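You operate a simulated robot arm through the tools that you are given. There is no shell and no other tool. Be economical: measure what you need, move in short steps, check, and stop when the job is done.

The job below is to be done with a simulated robot arm. You get a single attempt, and the scene is never put back.

TASK
Wind the reel back to 0, brake it and park the thread bar.
Fine: the bar goes in the stand's forks.

The check looks at the end state, three seconds after you hand in, the way a careful person would. Anything else that was tipped, shoved, dropped, spilled or broken makes it a failure.

THE ROBOT
A 7-joint arm with a two-finger parallel gripper, fixed in place. Base frame: the origin is at the foot of the arm, x ahead of it, y to its left, z up. Units: mm, rad, N and s.
With the tool pointing down near the work surface it reaches from about 140 to 660 mm from the base axis. Its first joint turns from -1.152 to 1.152 rad. Payload 2.4 kg.
The TCP is the grasp point between the finger pads, 30 mm short of the fingertips. In the tool frame z runs along the fingers and y along their closing line. The gripper opens to 94 mm. The fingers are 28 mm wide and 10 mm thick; the gripper's body (50 by 96 mm) begins 55 mm behind the TCP.
Orientation is told as [roll, pitch, yaw] about the base's x, y, z axes, in that order, counted from this pose: with the fingers straight down and closing along the base's y, the tool's x points along the base's -x, its y along +y and its z along -z.

THE INTERFACE
- The arm moves only by the tool servo_tool. Its argument "steps" is a list that holds one entry, the list of rows, each a list of 7 numbers: the shift along the base's x, y, z in mm, then the turn, a rotation vector about the base's x, y, z in rad, then the finger opening in mm, from 0 to 94. In form: [[[x, y, z, wx, wy, wz, hand], ...]]. A call has 1 to 12 rows; each row shifts and turns the commanded pose from where the row before left it. A row lasts 0.2 s, in which the tool goes at most 50 mm and 0.15 rad; a call with a longer step from one row to the next is refused whole, and so is a gripper value outside its range. Where a pose cannot be reached the arm comes as near as it can. A force on the tool above 90 N (or 10 N above the force at the start of the call, whichever is more), or a blocked arm, ends the call early, and 0.2 s more pass. Each finger travels about 153 mm/s and halts on what it meets, pressing with about 38 N; the grip force reading is that of the motor and also rises with nothing between the fingers. The clock runs only during rows and for 0.2 s after the last one: add rows that do not move to give the fingers time. The reply holds the time, the measured pose of the TCP, the force on the tool along the base axes, the opening and the grip force, in the units named above and with some noise, with the torque about the TCP (base axes, N m) and any sound that the robot's microphone picked up.
- Cameras (640 x 400 px; columns grow to the right, rows downward): "scene" is fixed at [51.7, 488.5, 1465.3]; the picture's right is [-0.71, -0.70, 0.00], its down [-0.32, 0.33, -0.89] and it looks along [0.62, -0.63, -0.46] (base axes); focal length 322 px, centre (320, 200). "wrist" rides on the gripper at [76, 14, -103] in the tool frame; the picture's right is [-0.18, 0.98, 0.00], its down [-0.75, -0.14, -0.64] and it looks along [-0.63, -0.12, 0.77] (tool axes); focal length 243 px, centre (320, 200). There is no depth. A picture from a camera that has moved, and an enlarged one, comes with that camera's place and axes in the base frame and with its lens. The place of the scene camera against the robot may be out by one fixed shift of up to 25 mm in any direction.
- get_image(camera): a new picture of that camera. The clock stands still meanwhile.
- enlarge(camera, box): a new picture of the part [left, top, right, bottom] of that camera's present view, enlarged. The clock stands still meanwhile.
- job_done(): hands the job in; it is judged then, once.

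Work in short steps. Places have to be worked out from the pictures, the camera data and where the tool is seen: move nearer, look again, correct. Check each grasp and each placing, and mend what went wrong. You have 120 turns and 76 pictures in all, those below and enlarged ones among them. Open the gripper and draw the arm clear of the work before you hand the job in, unless the task says otherwise; then end with one line.

The tools are called after ">>>" by a JSON object that holds its "name" and its "arguments". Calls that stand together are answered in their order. servo_tool: Moves the arm, as the interface text tells. Its arguments: {"type":"object","properties":{"steps":{"type":"array"}},"required":["steps"]} The other tools are called the same way: get_image (camera) takes a picture; enlarge (camera, box) takes an enlarged picture of a part of a camera's view; job_done () hands the job in.

At the start:

```text
t: 0.0
ee_pos: [363.8, -164.3, 1227.9]
tool_rot: [0.0, 0.0, 0.0]
ft_force: [0.1, 0.1, 1.0]
moment: [0.01, 0.03, 0.0]
opening: 94.0
gripper_force: 0.0
```

scene: 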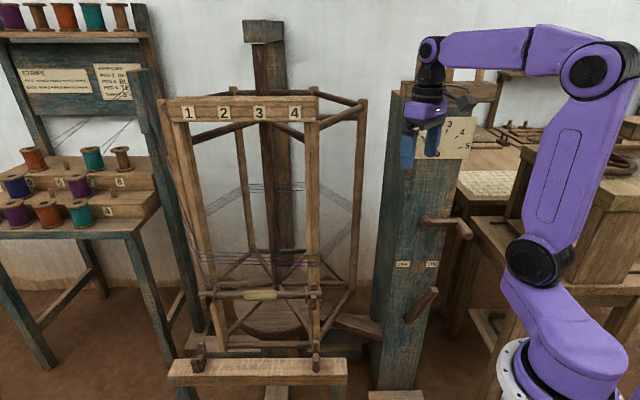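
wrist: 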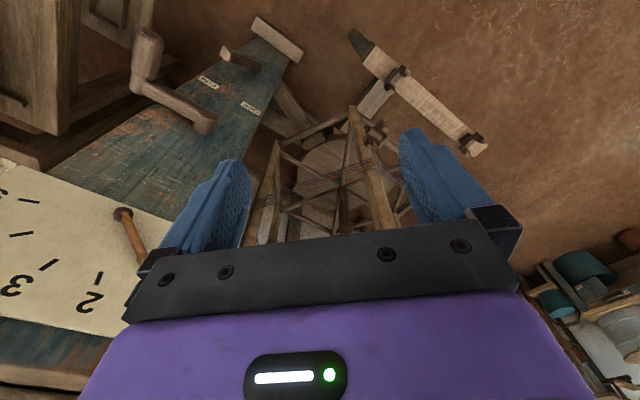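

The scene shows a warping reel, a post with a dial, crank and brake lever, a thread bar on the reel, and a stand with forks. I'll enlarge the key parts.

>>> {"name": "enlarge", "arguments": {"camera": "scene", "box": [370, 80, 500, 400]}}

>>> {"name": "enlarge", "arguments": {"camera": "scene", "box": [160, 240, 360, 400]}}

>>> {"name": "enlarge", "arguments": {"camera": "scene", "box": [400, 90, 500, 170]}}

>>> {"name": "enlarge", "arguments": {"camera": "wrist", "box": [200, 0, 520, 250]}}

>>> {"name": "enlarge", "arguments": {"camera": "scene", "box": [0, 40, 170, 230]}}

```text
1.25 times, centred on (435, 240) of scene
camera zoom: at [51.7, 488.5, 1465.3], right [-0.71, -0.7, 0.0], down [-0.32, 0.33, -0.89], along [0.62, -0.63, -0.46], focal length 402 px, centre (176, 150)
```

zoom: 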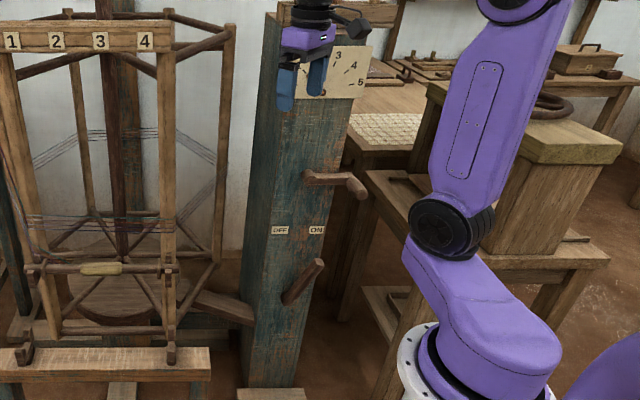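

```text
2.50 times, centred on (260, 320) of scene
camera zoom: at [51.7, 488.5, 1465.3], right [-0.71, -0.7, 0.0], down [-0.32, 0.33, -0.89], along [0.62, -0.63, -0.46], focal length 804 px, centre (470, -100)
```

zoom: 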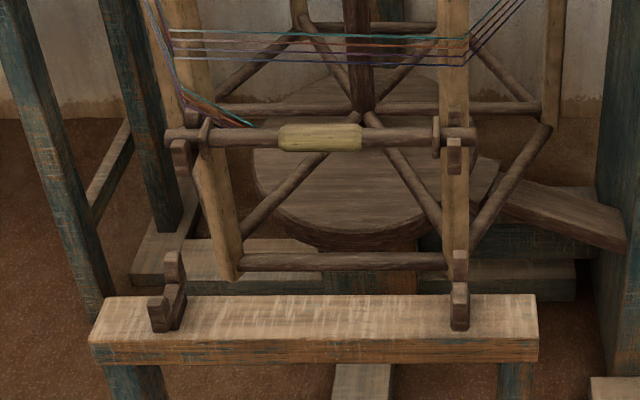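

```text
5.00 times, centred on (450, 130) of scene
camera zoom: at [51.7, 488.5, 1465.3], right [-0.71, -0.7, 0.0], down [-0.32, 0.33, -0.89], along [0.62, -0.63, -0.46], focal length 1608 px, centre (-330, 550)
```

zoom: 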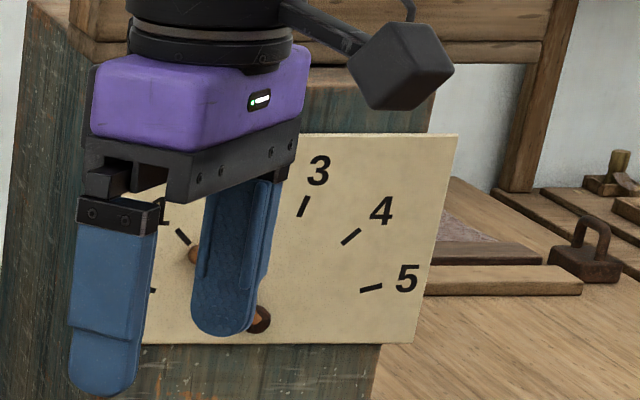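

```text
1.60 times, centred on (360, 125) of wrist
camera zoom: at [288.0, -149.1, 1330.9], right [0.18, 0.98, 0.0], down [0.75, -0.14, 0.64], along [0.63, -0.12, -0.77], focal length 388 px, centre (256, 320)
```

zoom: 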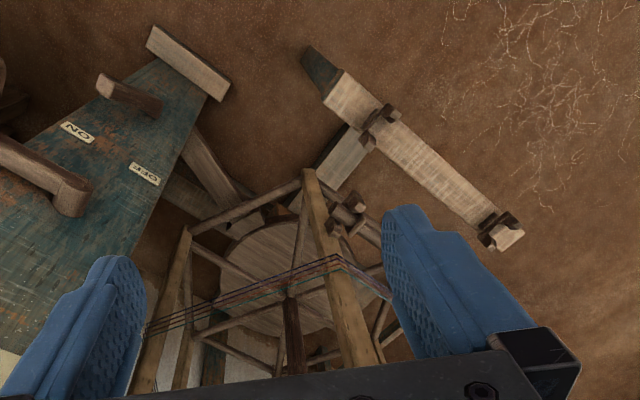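

```text
2.11 times, centred on (85, 135) of scene
camera zoom: at [51.7, 488.5, 1465.3], right [-0.71, -0.7, 0.0], down [-0.32, 0.33, -0.89], along [0.62, -0.63, -0.46], focal length 677 px, centre (815, 337)
```

zoom: 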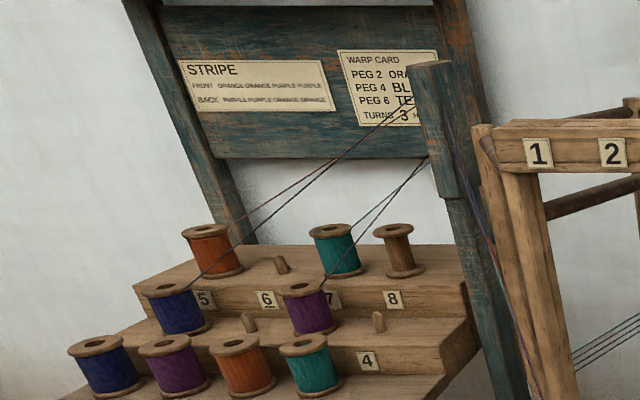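

The crank, ON/OFF brake lever and dial sit on a post face that looks toward the robot. I'll move the arm sideways to uncover the dial and get a second view for triangulation.

>>> {"name": "servo_tool", "arguments": {"steps": [[[-20, 45, 0, 0, 0, 0, 94], [-20, 45, 0, 0, 0, 0, 94], [-20, 45, 0, 0, 0, 0, 94], [-10, 35, 0, 0, 0, 0, 94], [0, 0, 0, 0, 0, 0, 94]]]}}

>>> {"name": "get_image", "arguments": {"camera": "wrist"}}

>>> {"name": "enlarge", "arguments": {"camera": "scene", "box": [370, 80, 500, 160]}}

```text
t: 1.2
ee_pos: [296.3, 6.2, 1227.1]
tool_rot: [-0.001, 0.0, 0.001]
ft_force: [-0.4, 0.4, 0.7]
moment: [-0.01, 0.01, -0.02]
opening: 93.6
gripper_force: 0.0
```

```text
68 pictures are left
camera wrist: at [218.9, 21.1, 1331.2], right [0.18, 0.98, 0.0], down [0.75, -0.14, 0.64], along [0.63, -0.12, -0.77], focal length 243 px, centre (320, 200)
```

wrist: 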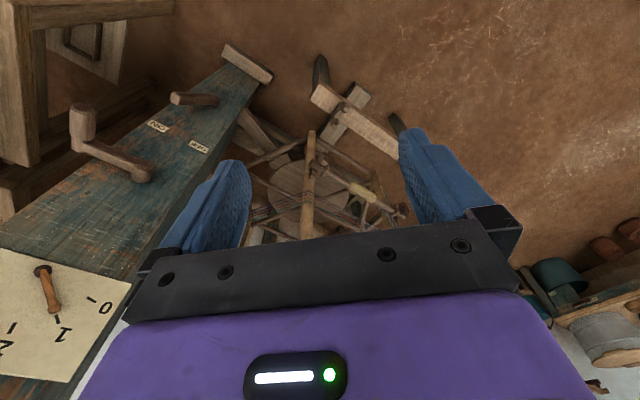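

```text
4.92 times, centred on (435, 120) of scene
camera zoom: at [51.7, 488.5, 1465.3], right [-0.71, -0.7, 0.0], down [-0.32, 0.33, -0.89], along [0.62, -0.63, -0.46], focal length 1583 px, centre (-246, 594)
```

zoom: 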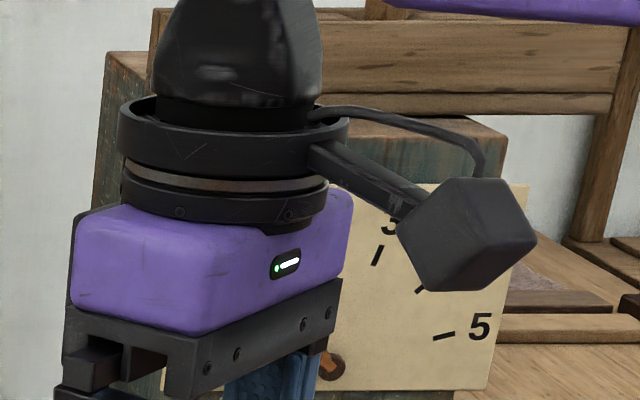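

Pointer reads 1. From the two wrist views, the post face normal is about (-0.7, 0.71, 0), the OFF label ≈(457,-344,757), ON ≈(386,-412,763), and the crank handle end ≈(286,-381,940) with its hub ≈(421,-380,917). I'll yaw -45° and move in front of the post for a closer look.

>>> {"name": "servo_tool", "arguments": {"steps": [[[-8, -34, -12, 0, 0, -0.1, 94], [-8, -34, -12, 0, 0, -0.1, 94], [-8, -34, -12, 0, 0, -0.1, 94], [-8, -34, -12, 0, 0, -0.1, 94], [-8, -34, -12, 0, 0, -0.1, 94], [-8, -34, -12, 0, 0, -0.1, 94], [-8, -34, -12, 0, 0, -0.1, 94], [-8, -34, -12, 0, 0, -0.085, 94], [0, 0, 0, 0, 0, 0, 94]]]}}

>>> {"name": "get_image", "arguments": {"camera": "wrist"}}

>>> {"name": "get_image", "arguments": {"camera": "scene"}}

```text
t: 3.2
ee_pos: [230.0, -264.6, 1133.2]
tool_rot: [-0.001, 0.0, -0.785]
ft_force: [0.2, -0.2, 0.3]
moment: [-0.01, -0.01, 0.03]
opening: 94.0
gripper_force: 0.0
```

```text
66 pictures are left
camera wrist: at [185.5, -201.5, 1235.7], right [0.83, 0.56, 0.0], down [0.43, -0.63, 0.64], along [0.36, -0.53, -0.77], focal length 243 px, centre (320, 200)
```

wrist: 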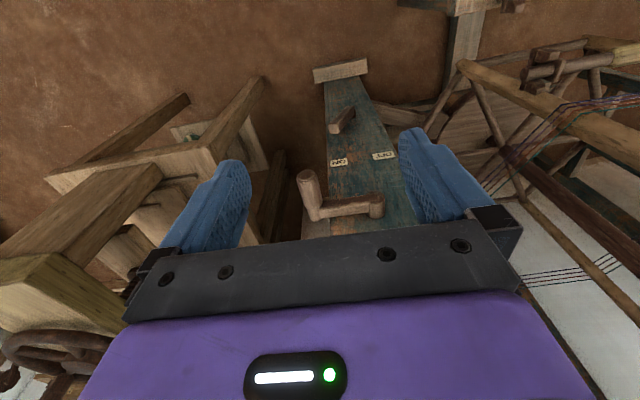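

```text
65 pictures are left
```

scene: 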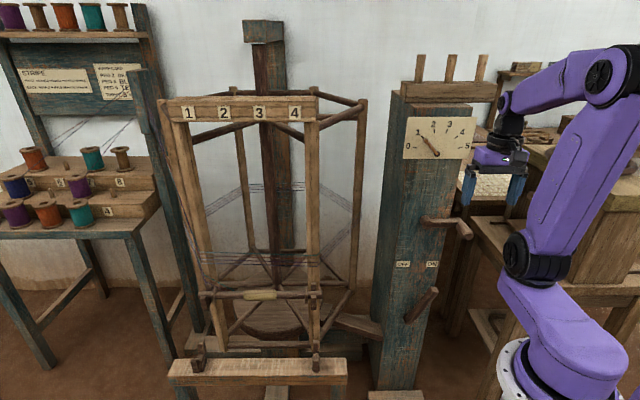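

Now the dial and lever are unobstructed; enlarging dial, crank/lever from both cameras.

>>> {"name": "enlarge", "arguments": {"camera": "scene", "box": [395, 110, 480, 165]}}

>>> {"name": "enlarge", "arguments": {"camera": "scene", "box": [380, 205, 490, 335]}}

>>> {"name": "enlarge", "arguments": {"camera": "wrist", "box": [280, 50, 420, 240]}}

```text
7.27 times, centred on (438, 138) of scene
camera zoom: at [51.7, 488.5, 1465.3], right [-0.71, -0.7, 0.0], down [-0.32, 0.33, -0.89], along [0.62, -0.63, -0.46], focal length 2338 px, centre (-534, 654)
```

zoom: 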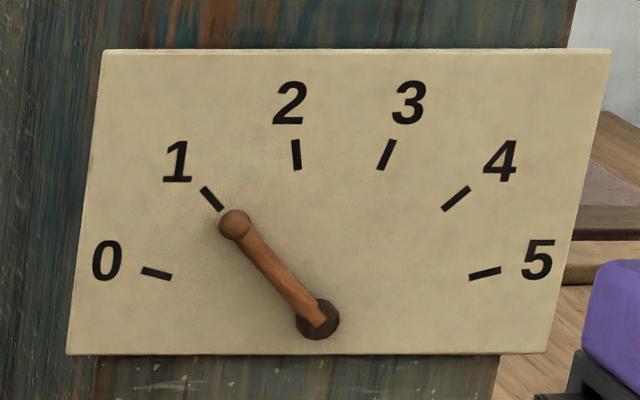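

```text
3.08 times, centred on (435, 270) of scene
camera zoom: at [51.7, 488.5, 1465.3], right [-0.71, -0.7, 0.0], down [-0.32, 0.33, -0.89], along [0.62, -0.63, -0.46], focal length 989 px, centre (-34, -15)
```

zoom: 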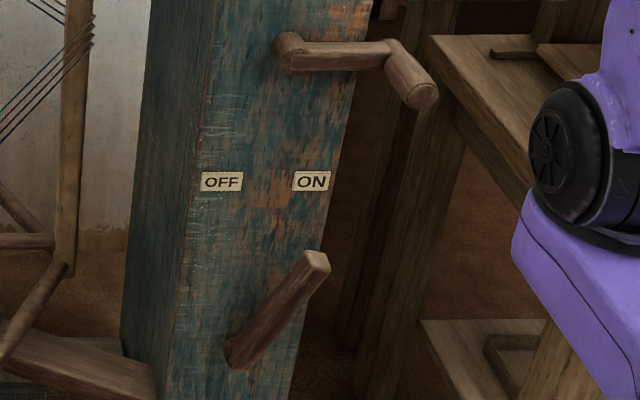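

```text
2.11 times, centred on (350, 145) of wrist
camera zoom: at [185.5, -201.5, 1235.7], right [0.83, 0.56, 0.0], down [0.43, -0.63, 0.64], along [0.36, -0.53, -0.77], focal length 511 px, centre (257, 316)
```

zoom: 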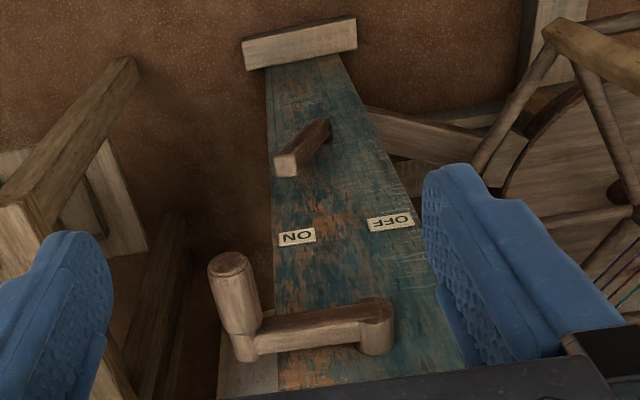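

The lever leans to ON (base ≈ r -31, z 475; tip ≈(344,-377,697)), so the brake is on and must be released before winding. I'll tilt the tool 50° toward the face so the gripper body stays out from under the crank, and descend in front of the lever.

>>> {"name": "servo_tool", "arguments": {"steps": [[[0, 0, -30, -0.1027, -0.1027, 0, 94], [0, 0, -30, -0.1027, -0.1027, 0, 94], [0, 0, -30, -0.1027, -0.1027, 0, 94], [0, 0, -30, -0.1027, -0.1027, 0, 94], [0, 0, -30, -0.1027, -0.1027, 0, 94], [0, 0, -30, -0.1027, -0.1027, 0, 94], [5, 5, -45, 0, 0, 0, 94], [5, 5, -45, 0, 0, 0, 94], [0, 0, -45, 0, 0, 0, 94], [0, 0, -45, 0, 0, 0, 94], [0, 0, 0, 0, 0, 0, 94]]]}}

>>> {"name": "get_image", "arguments": {"camera": "wrist"}}

>>> {"name": "get_image", "arguments": {"camera": "scene"}}

```text
t: 5.6
ee_pos: [283.5, -297.1, 810.6]
tool_rot: [0.041, -0.796, -0.783]
ft_force: [0.2, 0.2, -0.4]
moment: [-0.02, -0.03, 0.0]
opening: 94.1
gripper_force: 0.0
out of reach, approached as far as the arm can: row 3, 8, 9, 10
```

```text
61 pictures are left
camera wrist: at [200.0, -200.1, 829.1], right [0.76, 0.63, 0.16], down [-0.07, -0.17, 0.98], along [0.64, -0.76, -0.09], focal length 243 px, centre (320, 200)
```

wrist: 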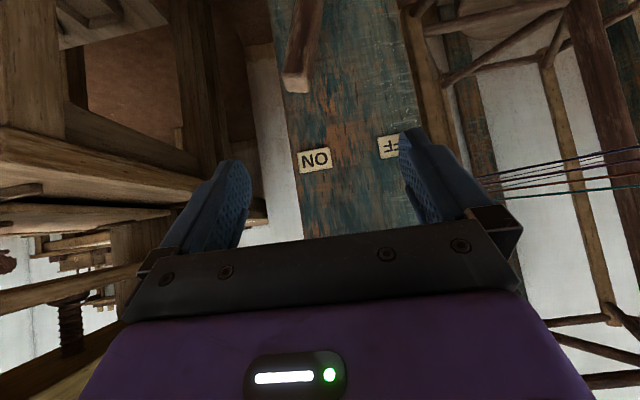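

```text
60 pictures are left
```

scene: 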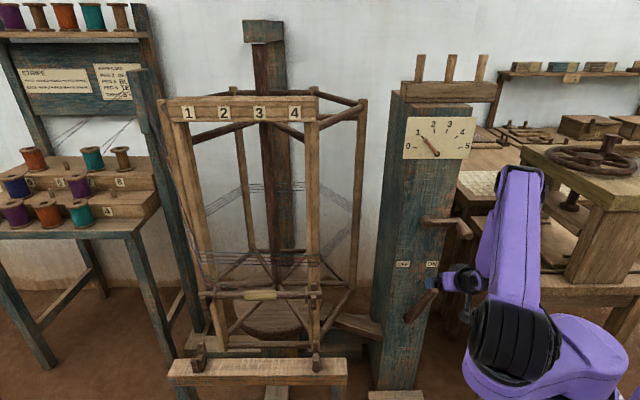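

Arm hits its folded-in limit here, but moving outward as it descends should be fine. Lever tip confirmed near (342,-377,688). I'll step closer toward it.

>>> {"name": "servo_tool", "arguments": {"steps": [[[10, -12, -15, 0, 0, 0, 94], [8, -10, -20, 0, 0, 0, 94], [8, -10, -20, 0, 0, 0, 94], [0, 0, 0, 0, 0, 0, 94]]]}}

>>> {"name": "get_image", "arguments": {"camera": "wrist"}}

```text
t: 6.6
ee_pos: [310.7, -329.6, 755.8]
tool_rot: [0.028, -0.8, -0.775]
ft_force: [-0.6, 0.3, 0.1]
moment: [0.02, 0.01, -0.01]
opening: 93.9
gripper_force: 0.1
```

```text
59 pictures are left
camera wrist: at [226.9, -233.2, 772.4], right [0.76, 0.63, 0.15], down [-0.06, -0.16, 0.98], along [0.64, -0.76, -0.08], focal length 243 px, centre (320, 200)
```

wrist: 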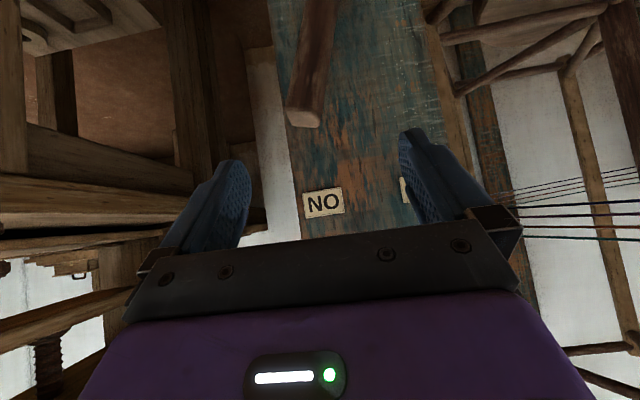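

Tip triangulates to (344,-377,689). Moving in to straddle it with the grip point ~20 mm below the tip.

>>> {"name": "servo_tool", "arguments": {"steps": [[[5, -9, -22, 0, 0, 0, 94], [4, -8, -23, 0, 0, 0, 94], [10, -10, -14, 0, 0, 0, 94], [10, -10, -14, 0, 0, 0, 94], [11, -11, -14, 0, 0, 0, 94], [0, 0, 0, 0, 0, 0, 94]]]}}

>>> {"name": "get_image", "arguments": {"camera": "wrist"}}

```text
t: 8.0
ee_pos: [351.1, -377.4, 668.5]
tool_rot: [0.027, -0.8, -0.774]
ft_force: [-0.6, -0.5, 1.0]
moment: [-0.01, 0.04, -0.03]
opening: 94.2
gripper_force: 0.0
```

```text
58 pictures are left
camera wrist: at [267.8, -280.3, 685.5], right [0.76, 0.63, 0.15], down [-0.06, -0.16, 0.98], along [0.64, -0.76, -0.08], focal length 243 px, centre (320, 200)
```

wrist: 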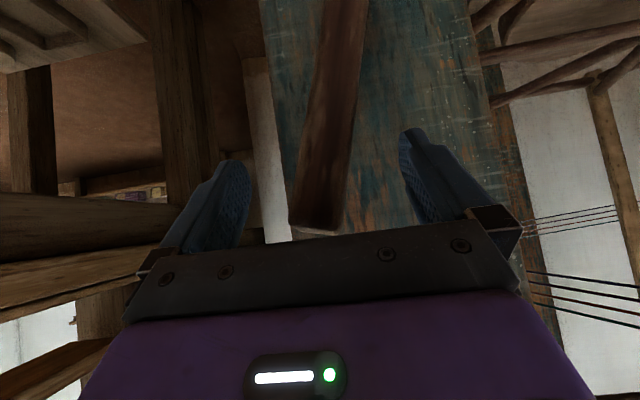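

The lever is between the fingers, nicely centred. Closing the gripper.

>>> {"name": "servo_tool", "arguments": {"steps": [[[0, 0, 0, 0, 0, 0, 50], [0, 0, 0, 0, 0, 0, 20], [0, 0, 0, 0, 0, 0, 10], [0, 0, 0, 0, 0, 0, 10]]]}}

```text
t: 9.0
ee_pos: [353.1, -374.9, 668.4]
tool_rot: [0.03, -0.802, -0.771]
ft_force: [6.1, 12.9, 11.5]
moment: [1.89, -1.79, 0.61]
opening: 41.5
gripper_force: 44.5
```

Lever gripped (opening 41 mm). Swinging it left toward OFF, rotating with it, first half.

>>> {"name": "servo_tool", "arguments": {"steps": [[[11.5, 11.5, 3, -0.06, 0.06, 0, 10], [11.5, 11.5, 2, -0.06, 0.06, 0, 10], [11.5, 11.5, 1, -0.06, 0.06, 0, 10], [0, 0, 0, 0, 0, 0, 10]]]}}

>>> {"name": "enlarge", "arguments": {"camera": "scene", "box": [370, 205, 490, 335]}}

```text
t: 10.0
ee_pos: [369.8, -361.6, 677.6]
tool_rot: [-0.157, -0.804, -0.641]
ft_force: [-1.5, 2.1, 31.1]
moment: [0.86, -0.71, 0.18]
opening: 39.0
gripper_force: 45.1
out of reach, approached as far as the arm can: row 2, 3
```

```text
3.08 times, centred on (430, 270) of scene
camera zoom: at [51.3, 488.9, 1465.2], right [-0.71, -0.7, 0.0], down [-0.32, 0.33, -0.89], along [0.62, -0.63, -0.46], focal length 989 px, centre (-18, -15)
```

zoom: 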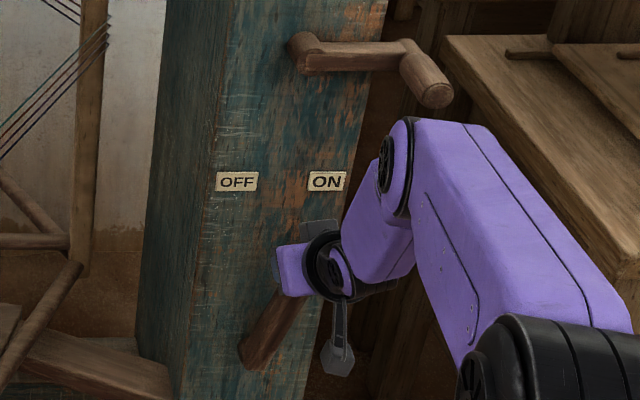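

Reach is limited by that rotation; I'll continue by translation only.

>>> {"name": "servo_tool", "arguments": {"steps": [[[8, 8, 0, 0, 0, 0, 10], [8, 8, 0, 0, 0, 0, 10], [0, 0, 0, 0, 0, 0, 10]]]}}

```text
t: 10.8
ee_pos: [386.8, -354.8, 673.3]
tool_rot: [-0.146, -0.799, -0.642]
ft_force: [-18.0, 21.2, 53.4]
moment: [1.19, -0.1, 0.27]
opening: 34.5
gripper_force: 44.7
out of reach, approached as far as the arm can: row 1, 2
```

Progress (r ≈ -23) but forces build. I'll open to a loose cage around the lever and reduce the tilt, which should improve reach, then push it.

>>> {"name": "servo_tool", "arguments": {"steps": [[[0, 0, 0, 0, 0, 0, 60], [0, 0, 0, 0, 0, 0, 60], [0, 0, 0, 0.06, 0.06, 0, 60], [0, 0, 0, 0.06, 0.06, 0, 60], [0, 0, 0, 0.06, 0.06, 0, 60], [0, 0, 0, 0, 0, 0, 60]]]}}

>>> {"name": "get_image", "arguments": {"camera": "wrist"}}

```text
t: 12.2
ee_pos: [386.0, -353.6, 670.6]
tool_rot: [-0.112, -0.536, -0.668]
ft_force: [0.2, -0.4, -0.2]
moment: [0.02, 0.01, 0.01]
opening: 59.9
gripper_force: 0.0
```

```text
56 pictures are left
camera wrist: at [309.4, -261.1, 717.1], right [0.77, 0.63, 0.0], down [0.2, -0.25, 0.95], along [0.6, -0.73, -0.32], focal length 243 px, centre (320, 200)
```

wrist: 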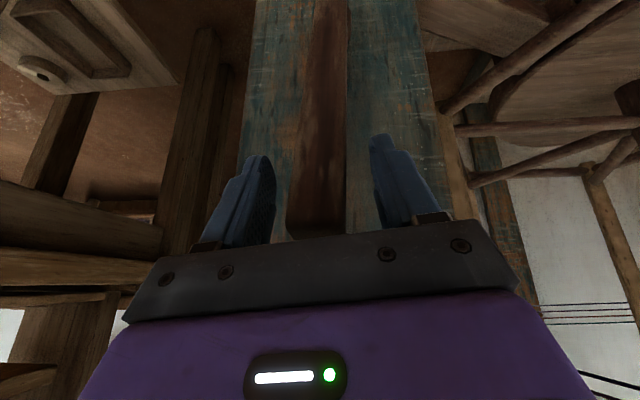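

Unloaded and oriented properly. Pushing left along the face.

>>> {"name": "servo_tool", "arguments": {"steps": [[[10, 10, 0, 0, 0, 0, 60], [10, 10, 0, 0, 0, 0, 60], [10, 10, 0, 0, 0, 0, 60], [10, 10, -1, 0, 0, 0, 60], [0, 0, 0, 0, 0, 0, 60]]]}}

>>> {"name": "get_image", "arguments": {"camera": "wrist"}}

>>> {"name": "enlarge", "arguments": {"camera": "scene", "box": [370, 205, 490, 335]}}

```text
t: 13.4
ee_pos: [424.5, -313.3, 668.8]
tool_rot: [-0.113, -0.538, -0.668]
ft_force: [-0.2, -0.1, -0.1]
moment: [-0.01, -0.02, 0.02]
opening: 60.0
gripper_force: 0.0
```

```text
55 pictures are left
camera wrist: at [348.9, -220.4, 715.7], right [0.77, 0.63, 0.0], down [0.2, -0.25, 0.95], along [0.6, -0.73, -0.32], focal length 243 px, centre (320, 200)
```

wrist: 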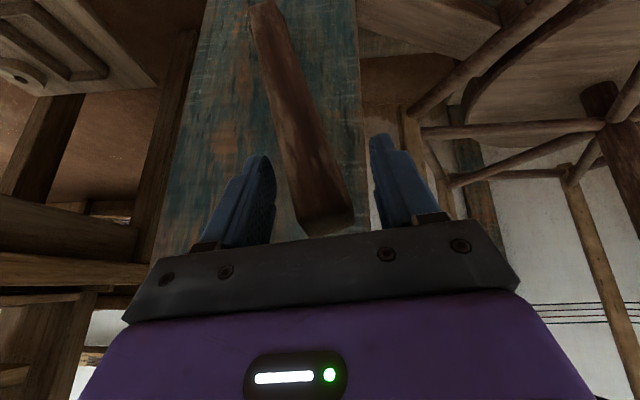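

```text
3.08 times, centred on (430, 270) of scene
camera zoom: at [51.7, 488.5, 1465.3], right [-0.71, -0.7, 0.0], down [-0.32, 0.33, -0.89], along [0.62, -0.63, -0.46], focal length 989 px, centre (-18, -15)
```

zoom: 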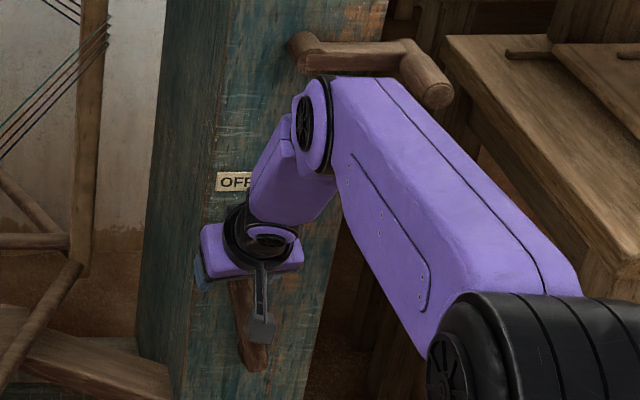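

The lever now leans left near the OFF mark with no contact force. I'll nudge a bit further to confirm it reaches its stop.

>>> {"name": "servo_tool", "arguments": {"steps": [[[5, 5, 0, 0, 0, 0, 60], [5, 5, 0, 0, 0, 0, 60], [0, 0, 0, 0, 0, 0, 60]]]}}

```text
t: 14.2
ee_pos: [433.9, -304.8, 668.2]
tool_rot: [-0.111, -0.538, -0.672]
ft_force: [-7.1, -7.2, -0.6]
moment: [-0.14, 0.24, -0.07]
opening: 65.5
gripper_force: 4.8
```

Stop reached (10 N back force): brake is OFF. Backing off and withdrawing outward, then up toward the crank.

>>> {"name": "servo_tool", "arguments": {"steps": [[[-4, -4, 0, 0, 0, 0, 75], [-20, 20, 10, 0, 0, 0, 94], [-20, 20, 10, 0, 0, 0, 94], [-20, 20, 10, 0, 0, 0, 94], [-20, 20, 15, 0, 0, 0, 94], [-20, 20, 15, 0, 0, 0, 94], [-10, 10, 35, 0.05, 0.05, 0, 94], [-5, 5, 40, 0.05, 0.05, 0, 94], [0, 0, 40, 0.05, 0.05, 0, 94], [0, 0, 40, 0.05, 0.05, 0, 94], [0, 0, 40, 0, 0, 0, 94], [0, 0, 0, 0, 0, 0, 94]]]}}

>>> {"name": "get_image", "arguments": {"camera": "wrist"}}

>>> {"name": "enlarge", "arguments": {"camera": "scene", "box": [370, 205, 490, 335]}}

```text
t: 16.8
ee_pos: [315.6, -190.1, 923.3]
tool_rot: [-0.076, -0.257, -0.681]
ft_force: [0.2, -0.2, 0.1]
moment: [0.01, 0.01, 0.02]
opening: 94.2
gripper_force: 0.0
out of reach, approached as far as the arm can: row 2
```

```text
53 pictures are left
camera wrist: at [251.8, -111.3, 1002.8], right [0.77, 0.64, -0.03], down [0.38, -0.43, 0.82], along [0.51, -0.64, -0.57], focal length 243 px, centre (320, 200)
```

wrist: 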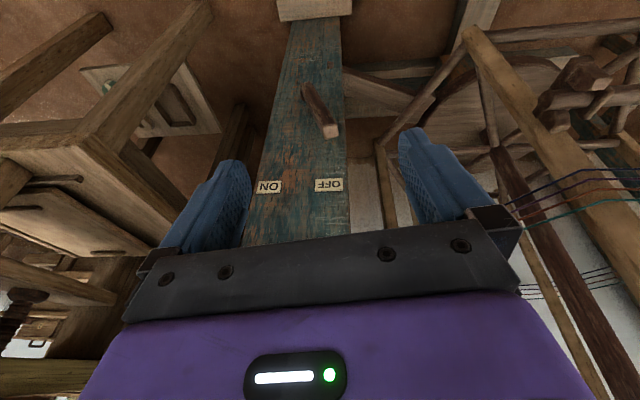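

```text
3.08 times, centred on (430, 270) of scene
camera zoom: at [51.7, 488.5, 1465.3], right [-0.71, -0.7, 0.0], down [-0.32, 0.33, -0.89], along [0.62, -0.63, -0.46], focal length 989 px, centre (-18, -15)
```

zoom: 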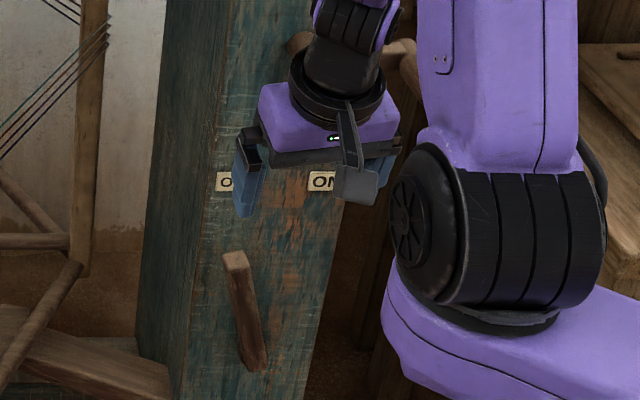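

Lever is clearly at OFF. The crank geometry works out to hub (r≈-33, z≈944), handle at r≈66, z≈941, depth 18–98 from the face. I'll go to a standoff above/in front of the handle with a 30° tilt.

>>> {"name": "servo_tool", "arguments": {"steps": [[[0, 0, 40, -0.03, -0.056, -0.026, 94], [-5, -20, 40, -0.03, -0.056, -0.026, 94], [-10, -40, 16, -0.03, -0.056, -0.026, 94], [-10, -40, 0, -0.03, -0.056, -0.026, 94], [-10, -40, 0, 0, 0, 0, 94], [-10, -33, 0, 0, 0, 0, 94], [0, 0, 0, 0, 0, 0, 94]]]}}

>>> {"name": "get_image", "arguments": {"camera": "wrist"}}

```text
t: 18.4
ee_pos: [270.2, -358.3, 991.3]
tool_rot: [-0.008, -0.504, -0.814]
ft_force: [0.5, 0.1, 0.1]
moment: [-0.05, -0.03, 0.0]
opening: 94.0
gripper_force: 0.1
out of reach, approached as far as the arm can: row 1, 2
```

```text
51 pictures are left
camera wrist: at [201.2, -264.1, 1044.3], right [0.83, 0.56, 0.08], down [0.14, -0.35, 0.93], along [0.54, -0.76, -0.37], focal length 243 px, centre (320, 200)
```

wrist: 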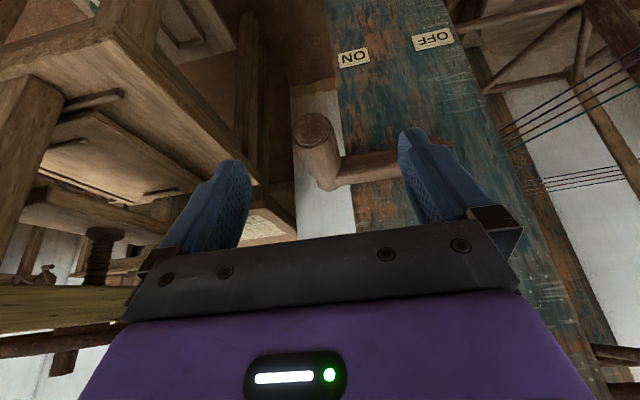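

Handle end now at ≈(281,-379,937). Moving in so the grip point sits ~25 mm in from the handle's end.

>>> {"name": "servo_tool", "arguments": {"steps": [[[9, -12, -16, 0, 0, 0, 94], [10, -12, -18, 0, 0, 0, 94], [10, -13, -19, 0, 0, 0, 94], [0, 0, 0, 0, 0, 0, 94]]]}}

>>> {"name": "get_image", "arguments": {"camera": "wrist"}}

```text
t: 19.4
ee_pos: [300.5, -395.8, 936.9]
tool_rot: [-0.01, -0.504, -0.813]
ft_force: [-1.3, -0.7, -0.5]
moment: [0.02, 0.03, -0.04]
opening: 93.9
gripper_force: 0.1
```

```text
50 pictures are left
camera wrist: at [231.2, -300.7, 990.6], right [0.83, 0.56, 0.08], down [0.14, -0.35, 0.93], along [0.54, -0.76, -0.37], focal length 243 px, centre (320, 200)
```

wrist: 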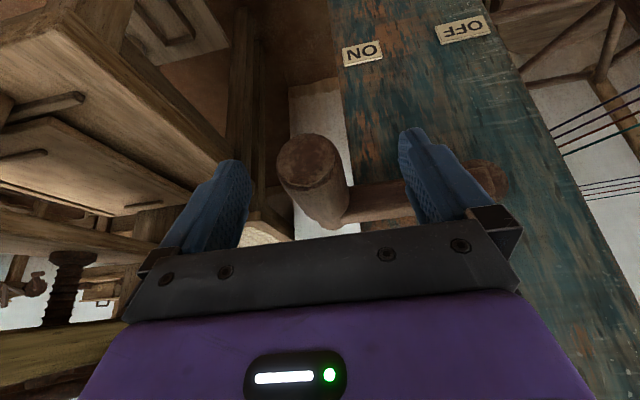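

Handle sits between the pads (z≈935). Closing on it.

>>> {"name": "servo_tool", "arguments": {"steps": [[[0, 0, 0, 0, 0, 0, 50], [0, 0, 0, 0, 0, 0, 20], [0, 0, 0, 0, 0, 0, 10], [0, 0, 0, 0, 0, 0, 10]]]}}

```text
t: 20.4
ee_pos: [298.9, -397.1, 937.0]
tool_rot: [-0.012, -0.505, -0.815]
ft_force: [-11.2, -14.7, -2.5]
moment: [-0.2, 0.01, 0.16]
opening: 36.7
gripper_force: 45.0
```

Gripped. Trying a small counter-clockwise turn (up) and watching force and dial.

>>> {"name": "servo_tool", "arguments": {"steps": [[[0, 0, 12, 0, 0, 0, 10], [1, 1, 12, 0, 0, 0, 10], [1.5, 1.5, 12, 0, 0, 0, 10], [0, 0, 0, 0, 0, 0, 10]]]}}

>>> {"name": "enlarge", "arguments": {"camera": "scene", "box": [395, 110, 480, 165]}}

```text
t: 21.4
ee_pos: [302.4, -394.6, 971.6]
tool_rot: [-0.012, -0.502, -0.814]
ft_force: [-8.1, -19.7, -12.1]
moment: [-0.71, -0.39, 0.42]
opening: 35.8
gripper_force: 44.7
```

```text
7.27 times, centred on (438, 138) of scene
camera zoom: at [51.6, 487.8, 1465.5], right [-0.71, -0.7, 0.0], down [-0.32, 0.33, -0.89], along [0.62, -0.63, -0.46], focal length 2338 px, centre (-534, 654)
```

zoom: 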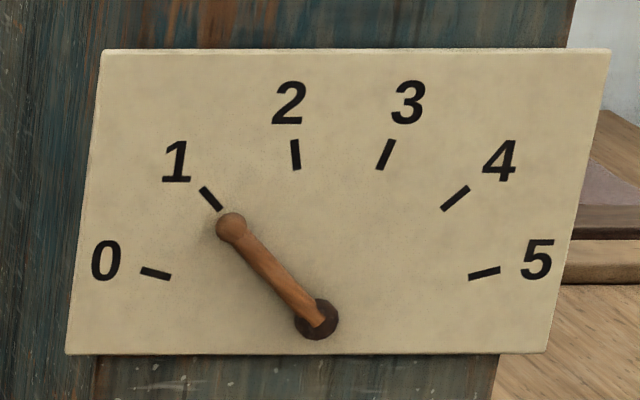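

The pointer moved slightly toward 0, so counter-clockwise is right and one crank turn ≈ one division. Continuing around the circle.

>>> {"name": "servo_tool", "arguments": {"steps": [[[4.4, 4.4, 16.5, 0, 0, 0, 10], [6.4, 6.4, 15.1, 0, 0, 0, 10], [8.1, 8.1, 13.4, 0, 0, 0, 10], [9.6, 9.6, 11.1, 0, 0, 0, 10]]]}}

```text
t: 22.4
ee_pos: [332.8, -363.8, 1031.9]
tool_rot: [-0.011, -0.512, -0.806]
ft_force: [-18.3, 7.3, 42.6]
moment: [-0.09, 0.07, 1.31]
opening: 33.7
gripper_force: 45.6
```

Force suggests the true circle is slightly larger: fitted centre (r -38, z 943), R≈107. Continuing over the top with that fit.

>>> {"name": "servo_tool", "arguments": {"steps": [[[13.4, 13.4, 11.9, 0, 0, 0, 10], [12.5, 12.5, 6.1, 0, 0, 0, 10], [13, 13, 2.9, 0, 0, 0, 10], [13.2, 13.2, -0.3, 0, 0, 0, 10]]]}}

>>> {"name": "get_image", "arguments": {"camera": "scene"}}

```text
t: 23.4
ee_pos: [380.2, -312.5, 1047.8]
tool_rot: [-0.014, -0.496, -0.812]
ft_force: [9.9, -19.4, -33.3]
moment: [0.16, 0.33, 1.63]
opening: 33.3
gripper_force: 44.8
```

```text
48 pictures are left
```

scene: 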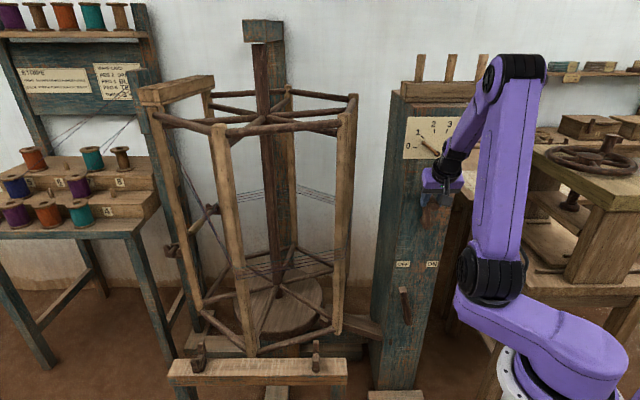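

The reel is turning (bar rides along with it). Forces are moderate; continuing down the left side with a slightly smaller radius.

>>> {"name": "servo_tool", "arguments": {"steps": [[[12.7, 12.7, -6.7, 0, 0, 0, 10], [12.1, 12.1, -6.6, 0, 0, 0, 10], [11.2, 11.2, -9.4, 0, 0, 0, 10], [9.8, 9.8, -12.1, 0, 0, 0, 10]]]}}

```text
t: 24.4
ee_pos: [427.5, -265.4, 1011.2]
tool_rot: [-0.009, -0.491, -0.816]
ft_force: [-9.6, -16.1, -43.3]
moment: [-0.52, 0.0, 0.69]
opening: 33.2
gripper_force: 44.4
```

Best overall fit is centre (r -33, z 944), R 103. Continuing with that.

>>> {"name": "servo_tool", "arguments": {"steps": [[[5.2, 5.2, -17.8, 0, 0, 0, 10], [5.6, 5.6, -16.1, 0, 0, 0, 10], [3.5, 3.5, -17.2, 0, 0, 0, 10], [1.3, 1.3, -17.9, 0, 0, 0, 10], [-0.9, -0.9, -17.9, 0, 0, 0, 10]]]}}

```text
t: 25.6
ee_pos: [437.1, -258.0, 925.2]
tool_rot: [-0.01, -0.492, -0.828]
ft_force: [-22.2, -30.9, -17.8]
moment: [0.21, 1.43, 0.81]
opening: 33.8
gripper_force: 45.0
```

The handle pulls inward: refit to centre (r -28, z 946), R 99. Continuing along the lower left.

>>> {"name": "servo_tool", "arguments": {"steps": [[[-10.5, -10.5, -19, 0, 0, 0, 10], [-5.5, -5.5, -15.4, 0, 0, 0, 10], [-7.4, -7.4, -13.7, 0, 0, 0, 10], [-8.9, -8.9, -11.8, 0, 0, 0, 10], [-10.3, -10.3, -9.4, 0, 0, 0, 10]]]}}

>>> {"name": "get_image", "arguments": {"camera": "scene"}}

```text
t: 26.8
ee_pos: [397.2, -297.8, 857.2]
tool_rot: [-0.008, -0.498, -0.822]
ft_force: [12.5, -30.7, -33.0]
moment: [-0.35, -0.08, 1.53]
opening: 34.2
gripper_force: 45.5
```

```text
47 pictures are left
```

scene: 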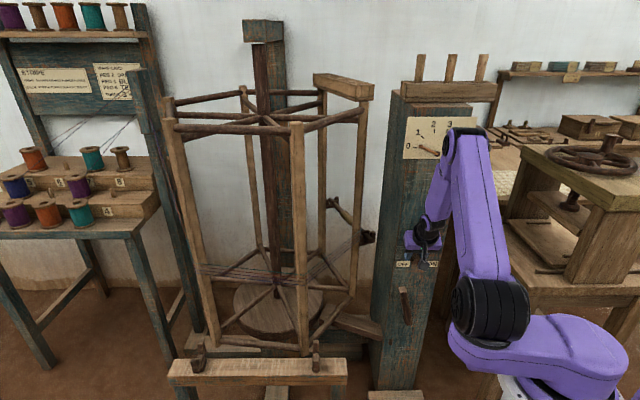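

Reel ~2/3 round, dial approaching 0. Continuing through the bottom.

>>> {"name": "servo_tool", "arguments": {"steps": [[[-10, -12, -8.7, 0, 0, 0, 10], [-11.5, -12.5, -3.9, 0, 0, 0, 10], [-12.3, -12.3, -0.9, 0, 0, 0, 10], [-12.2, -12.2, 2.1, 0, 0, 0, 10], [-11.8, -11.8, 5.1, 0, 0, 0, 10]]]}}

```text
t: 28.0
ee_pos: [342.8, -353.5, 853.7]
tool_rot: [-0.011, -0.503, -0.808]
ft_force: [-13.5, 21.1, 37.5]
moment: [0.34, 0.26, 1.95]
opening: 33.6
gripper_force: 45.1
```

Continuing up the right side, stopping short of the start angle to check the dial.

>>> {"name": "servo_tool", "arguments": {"steps": [[[-9.5, -9.5, 10.1, 0, 0, 0, 10], [-9.7, -9.7, 10.3, 0, 0, 0, 10], [-8.2, -8.2, 12.5, 0, 0, 0, 10], [-6.6, -6.6, 14.3, 0, 0, 0, 10], [-4.7, -4.7, 15.7, 0, 0, 0, 10]]]}}

>>> {"name": "enlarge", "arguments": {"camera": "scene", "box": [395, 110, 480, 165]}}

>>> {"name": "get_image", "arguments": {"camera": "scene"}}

```text
t: 29.2
ee_pos: [302.8, -396.6, 920.1]
tool_rot: [-0.012, -0.511, -0.816]
ft_force: [-29.4, 19.5, 35.3]
moment: [-0.28, -0.1, 1.34]
opening: 33.5
gripper_force: 44.9
```

```text
7.27 times, centred on (438, 138) of scene
camera zoom: at [50.5, 489.6, 1464.9], right [-0.71, -0.7, 0.0], down [-0.32, 0.33, -0.89], along [0.62, -0.63, -0.46], focal length 2338 px, centre (-534, 654)
```

zoom: 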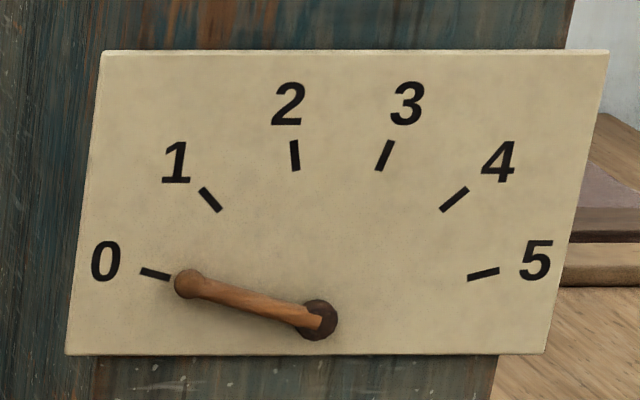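

```text
45 pictures are left
```

scene: 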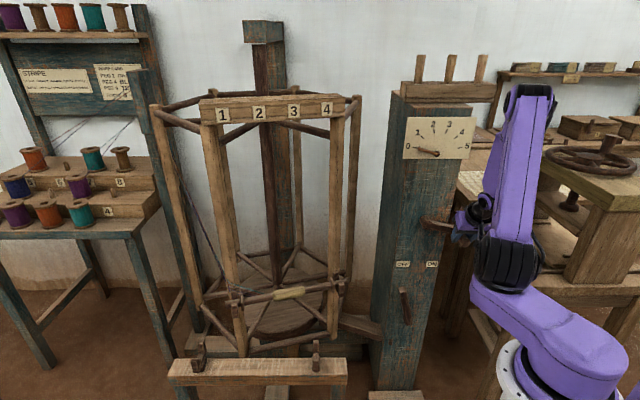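

Pointer is nearly at 0, but the reel is still ~10–15° short of its starting orientation (crank at -15° versus -4° at start). Finishing the last few degrees.

>>> {"name": "servo_tool", "arguments": {"steps": [[[-3, -3, 14, 0, 0, 0, 10], [-0.7, -0.7, 10, 0, 0, 0, 10], [0, 0, 0, 0, 0, 0, 10]]]}}

>>> {"name": "enlarge", "arguments": {"camera": "scene", "box": [395, 110, 480, 165]}}

>>> {"name": "get_image", "arguments": {"camera": "scene"}}

```text
t: 30.0
ee_pos: [301.2, -397.2, 939.7]
tool_rot: [-0.009, -0.502, -0.814]
ft_force: [-6.8, -6.7, -6.8]
moment: [0.87, 1.16, 1.13]
opening: 33.2
gripper_force: 45.4
```

```text
7.27 times, centred on (438, 138) of scene
camera zoom: at [51.7, 488.1, 1465.4], right [-0.71, -0.7, 0.0], down [-0.32, 0.33, -0.89], along [0.62, -0.63, -0.46], focal length 2338 px, centre (-534, 654)
```

zoom: 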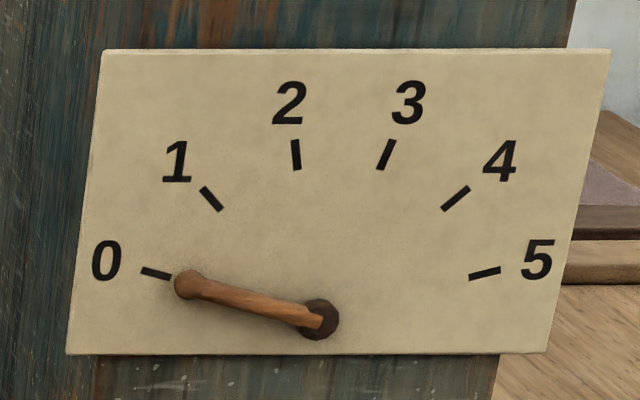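

```text
43 pictures are left
```

scene: 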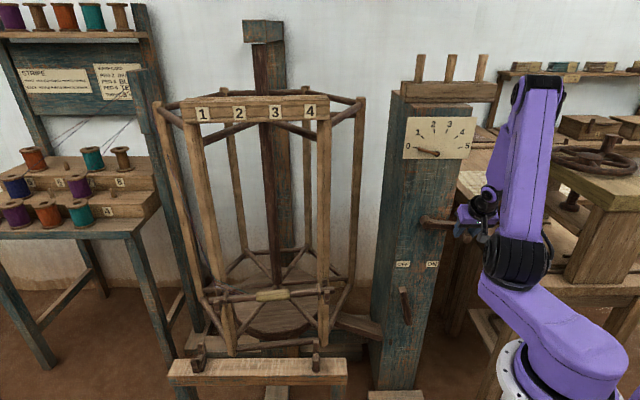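

The reel still looks ~8° short of its original orientation while the dial reads about 0. I'll look tightly at the dial and at the grip.

>>> {"name": "enlarge", "arguments": {"camera": "scene", "box": [404, 140, 444, 160]}}

>>> {"name": "get_image", "arguments": {"camera": "wrist"}}

>>> {"name": "enlarge", "arguments": {"camera": "scene", "box": [150, 240, 360, 400]}}

```text
16.00 times, centred on (424, 150) of scene
camera zoom: at [51.7, 488.1, 1465.4], right [-0.71, -0.7, 0.0], down [-0.32, 0.33, -0.89], along [0.62, -0.63, -0.46], focal length 5144 px, centre (-1344, 1000)
```

zoom: 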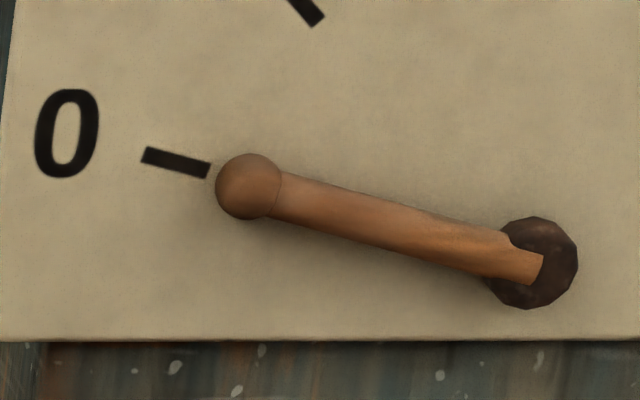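

```text
41 pictures are left
camera wrist: at [231.4, -303.0, 993.2], right [0.83, 0.56, 0.08], down [0.14, -0.35, 0.93], along [0.54, -0.75, -0.37], focal length 243 px, centre (320, 200)
```

wrist: 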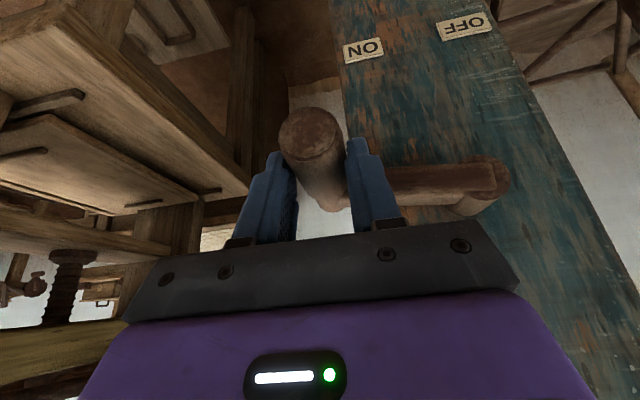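

```text
2.50 times, centred on (255, 320) of scene
camera zoom: at [51.7, 488.1, 1465.4], right [-0.71, -0.7, 0.0], down [-0.32, 0.33, -0.89], along [0.62, -0.63, -0.46], focal length 804 px, centre (482, -100)
```

zoom: 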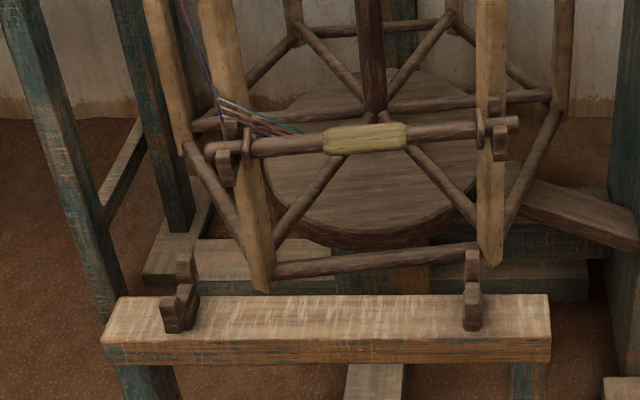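

The handle slipped ~12 mm toward the fingertips, explaining the remaining ~8° lag. Raising another 14 mm to finish the turn.

>>> {"name": "servo_tool", "arguments": {"steps": [[[-0.5, -0.5, 7, 0, 0, 0, 10], [0, 0, 7, 0, 0, 0, 10], [0, 0, 0, 0, 0, 0, 10]]]}}

>>> {"name": "enlarge", "arguments": {"camera": "scene", "box": [404, 140, 444, 160]}}

>>> {"name": "enlarge", "arguments": {"camera": "scene", "box": [160, 240, 360, 400]}}

```text
t: 30.8
ee_pos: [300.0, -398.7, 954.1]
tool_rot: [-0.006, -0.505, -0.814]
ft_force: [-11.0, -5.4, -1.8]
moment: [-0.69, -0.37, 1.27]
opening: 33.1
gripper_force: 45.0
```

```text
16.00 times, centred on (424, 150) of scene
camera zoom: at [51.4, 488.3, 1465.4], right [-0.71, -0.7, 0.0], down [-0.32, 0.33, -0.89], along [0.62, -0.63, -0.46], focal length 5144 px, centre (-1344, 1000)
```

zoom: 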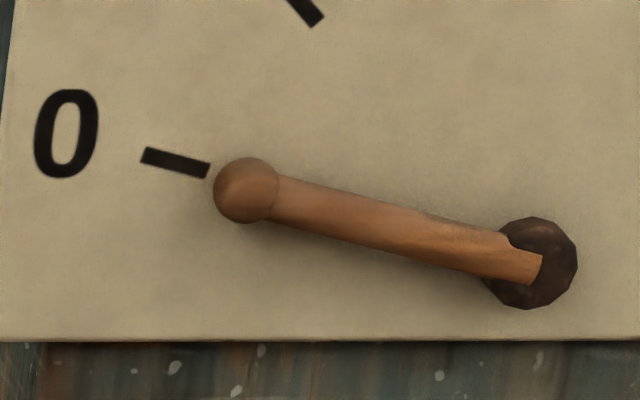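

```text
2.50 times, centred on (260, 320) of scene
camera zoom: at [51.4, 488.3, 1465.4], right [-0.71, -0.7, 0.0], down [-0.32, 0.33, -0.89], along [0.62, -0.63, -0.46], focal length 804 px, centre (470, -100)
```

zoom: 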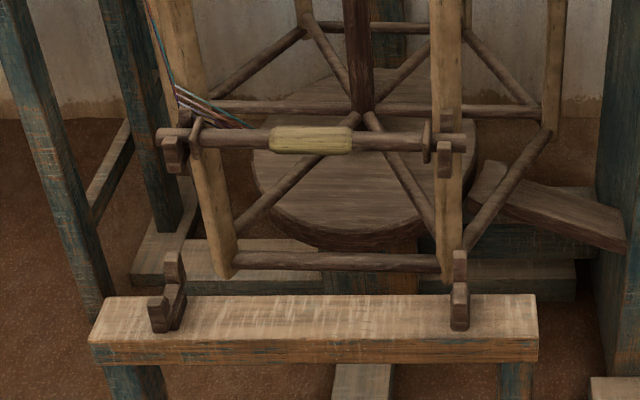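

Reel is back within ~2° of its original orientation and the pointer sits on 0. Easing back 3 mm and releasing, then checking that it stays.

>>> {"name": "servo_tool", "arguments": {"steps": [[[0, 0, -3, 0, 0, 0, 10], [0, 0, 0, 0, 0, 0, 50], [0, 0, 0, 0, 0, 0, 94], [0, 0, 0, 0, 0, 0, 94], [0, 0, 0, 0, 0, 0, 94]]]}}

>>> {"name": "get_image", "arguments": {"camera": "scene"}}

>>> {"name": "get_image", "arguments": {"camera": "wrist"}}

```text
t: 32.0
ee_pos: [300.3, -397.5, 951.8]
tool_rot: [-0.009, -0.505, -0.811]
ft_force: [-0.1, 1.1, 0.6]
moment: [0.01, 0.03, 0.01]
opening: 93.8
gripper_force: 0.0
```

```text
37 pictures are left
```

scene: 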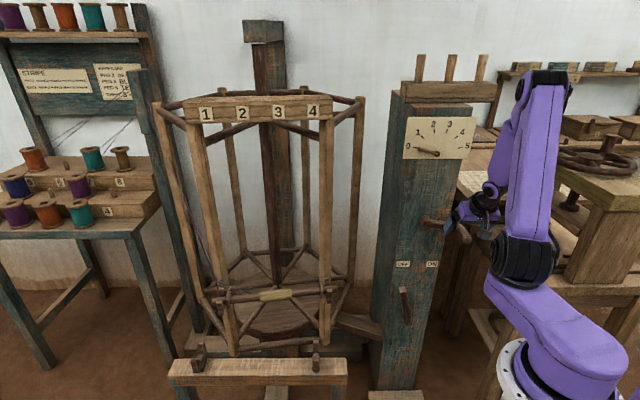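

```text
36 pictures are left
camera wrist: at [231.1, -302.8, 1004.5], right [0.83, 0.56, 0.08], down [0.14, -0.35, 0.93], along [0.54, -0.76, -0.37], focal length 243 px, centre (320, 200)
```

wrist: 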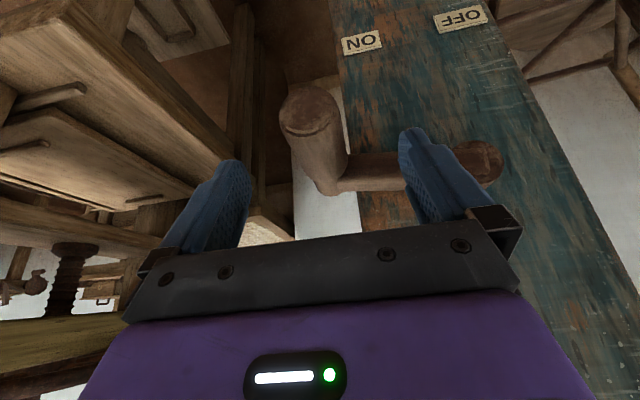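

After release the reel turned back by ~10°. Checking whether it's still drifting.

>>> {"name": "servo_tool", "arguments": {"steps": [[[0, 0, 0, 0, 0, 0, 94], [0, 0, 0, 0, 0, 0, 94], [0, 0, 0, 0, 0, 0, 94], [0, 0, 0, 0, 0, 0, 94], [0, 0, 0, 0, 0, 0, 94]]]}}

>>> {"name": "enlarge", "arguments": {"camera": "scene", "box": [160, 240, 360, 400]}}

```text
t: 33.2
ee_pos: [301.0, -397.4, 951.3]
tool_rot: [-0.007, -0.504, -0.812]
ft_force: [0.0, -0.3, -0.3]
moment: [0.03, -0.01, -0.02]
opening: 93.5
gripper_force: 0.0
```

```text
2.50 times, centred on (260, 320) of scene
camera zoom: at [51.7, 488.5, 1465.3], right [-0.71, -0.7, 0.0], down [-0.32, 0.33, -0.89], along [0.62, -0.63, -0.46], focal length 804 px, centre (470, -100)
```

zoom: 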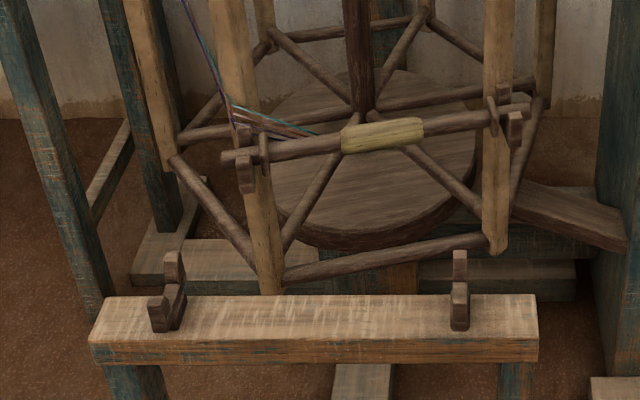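

It's drifted further (~20°). I need its drift behaviour; waiting one more second and looking at the whole scene.

>>> {"name": "servo_tool", "arguments": {"steps": [[[0, 0, 0, 0, 0, 0, 94], [0, 0, 0, 0, 0, 0, 94], [0, 0, 0, 0, 0, 0, 94], [0, 0, 0, 0, 0, 0, 94], [0, 0, 0, 0, 0, 0, 94]]]}}

>>> {"name": "get_image", "arguments": {"camera": "scene"}}

>>> {"name": "get_image", "arguments": {"camera": "wrist"}}

```text
t: 34.4
ee_pos: [300.3, -398.0, 952.0]
tool_rot: [-0.01, -0.505, -0.812]
ft_force: [-0.8, -0.1, -0.3]
moment: [0.01, -0.01, 0.02]
opening: 93.8
gripper_force: 0.1
```

```text
34 pictures are left
```

scene: 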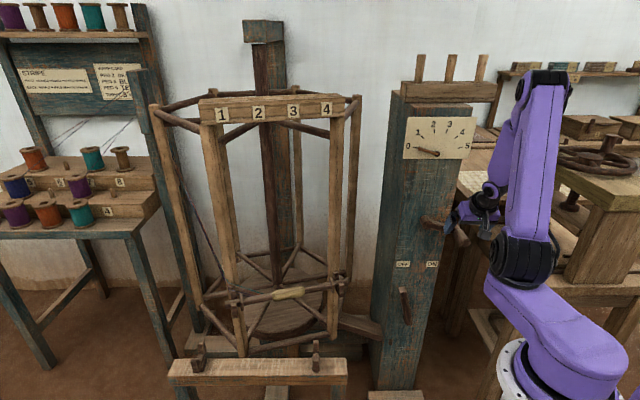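

```text
33 pictures are left
camera wrist: at [231.1, -302.8, 1004.5], right [0.83, 0.56, 0.08], down [0.14, -0.35, 0.93], along [0.54, -0.76, -0.37], focal length 243 px, centre (320, 200)
```

wrist: 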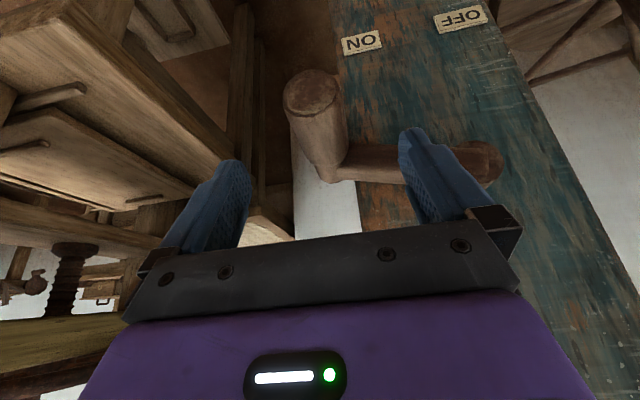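

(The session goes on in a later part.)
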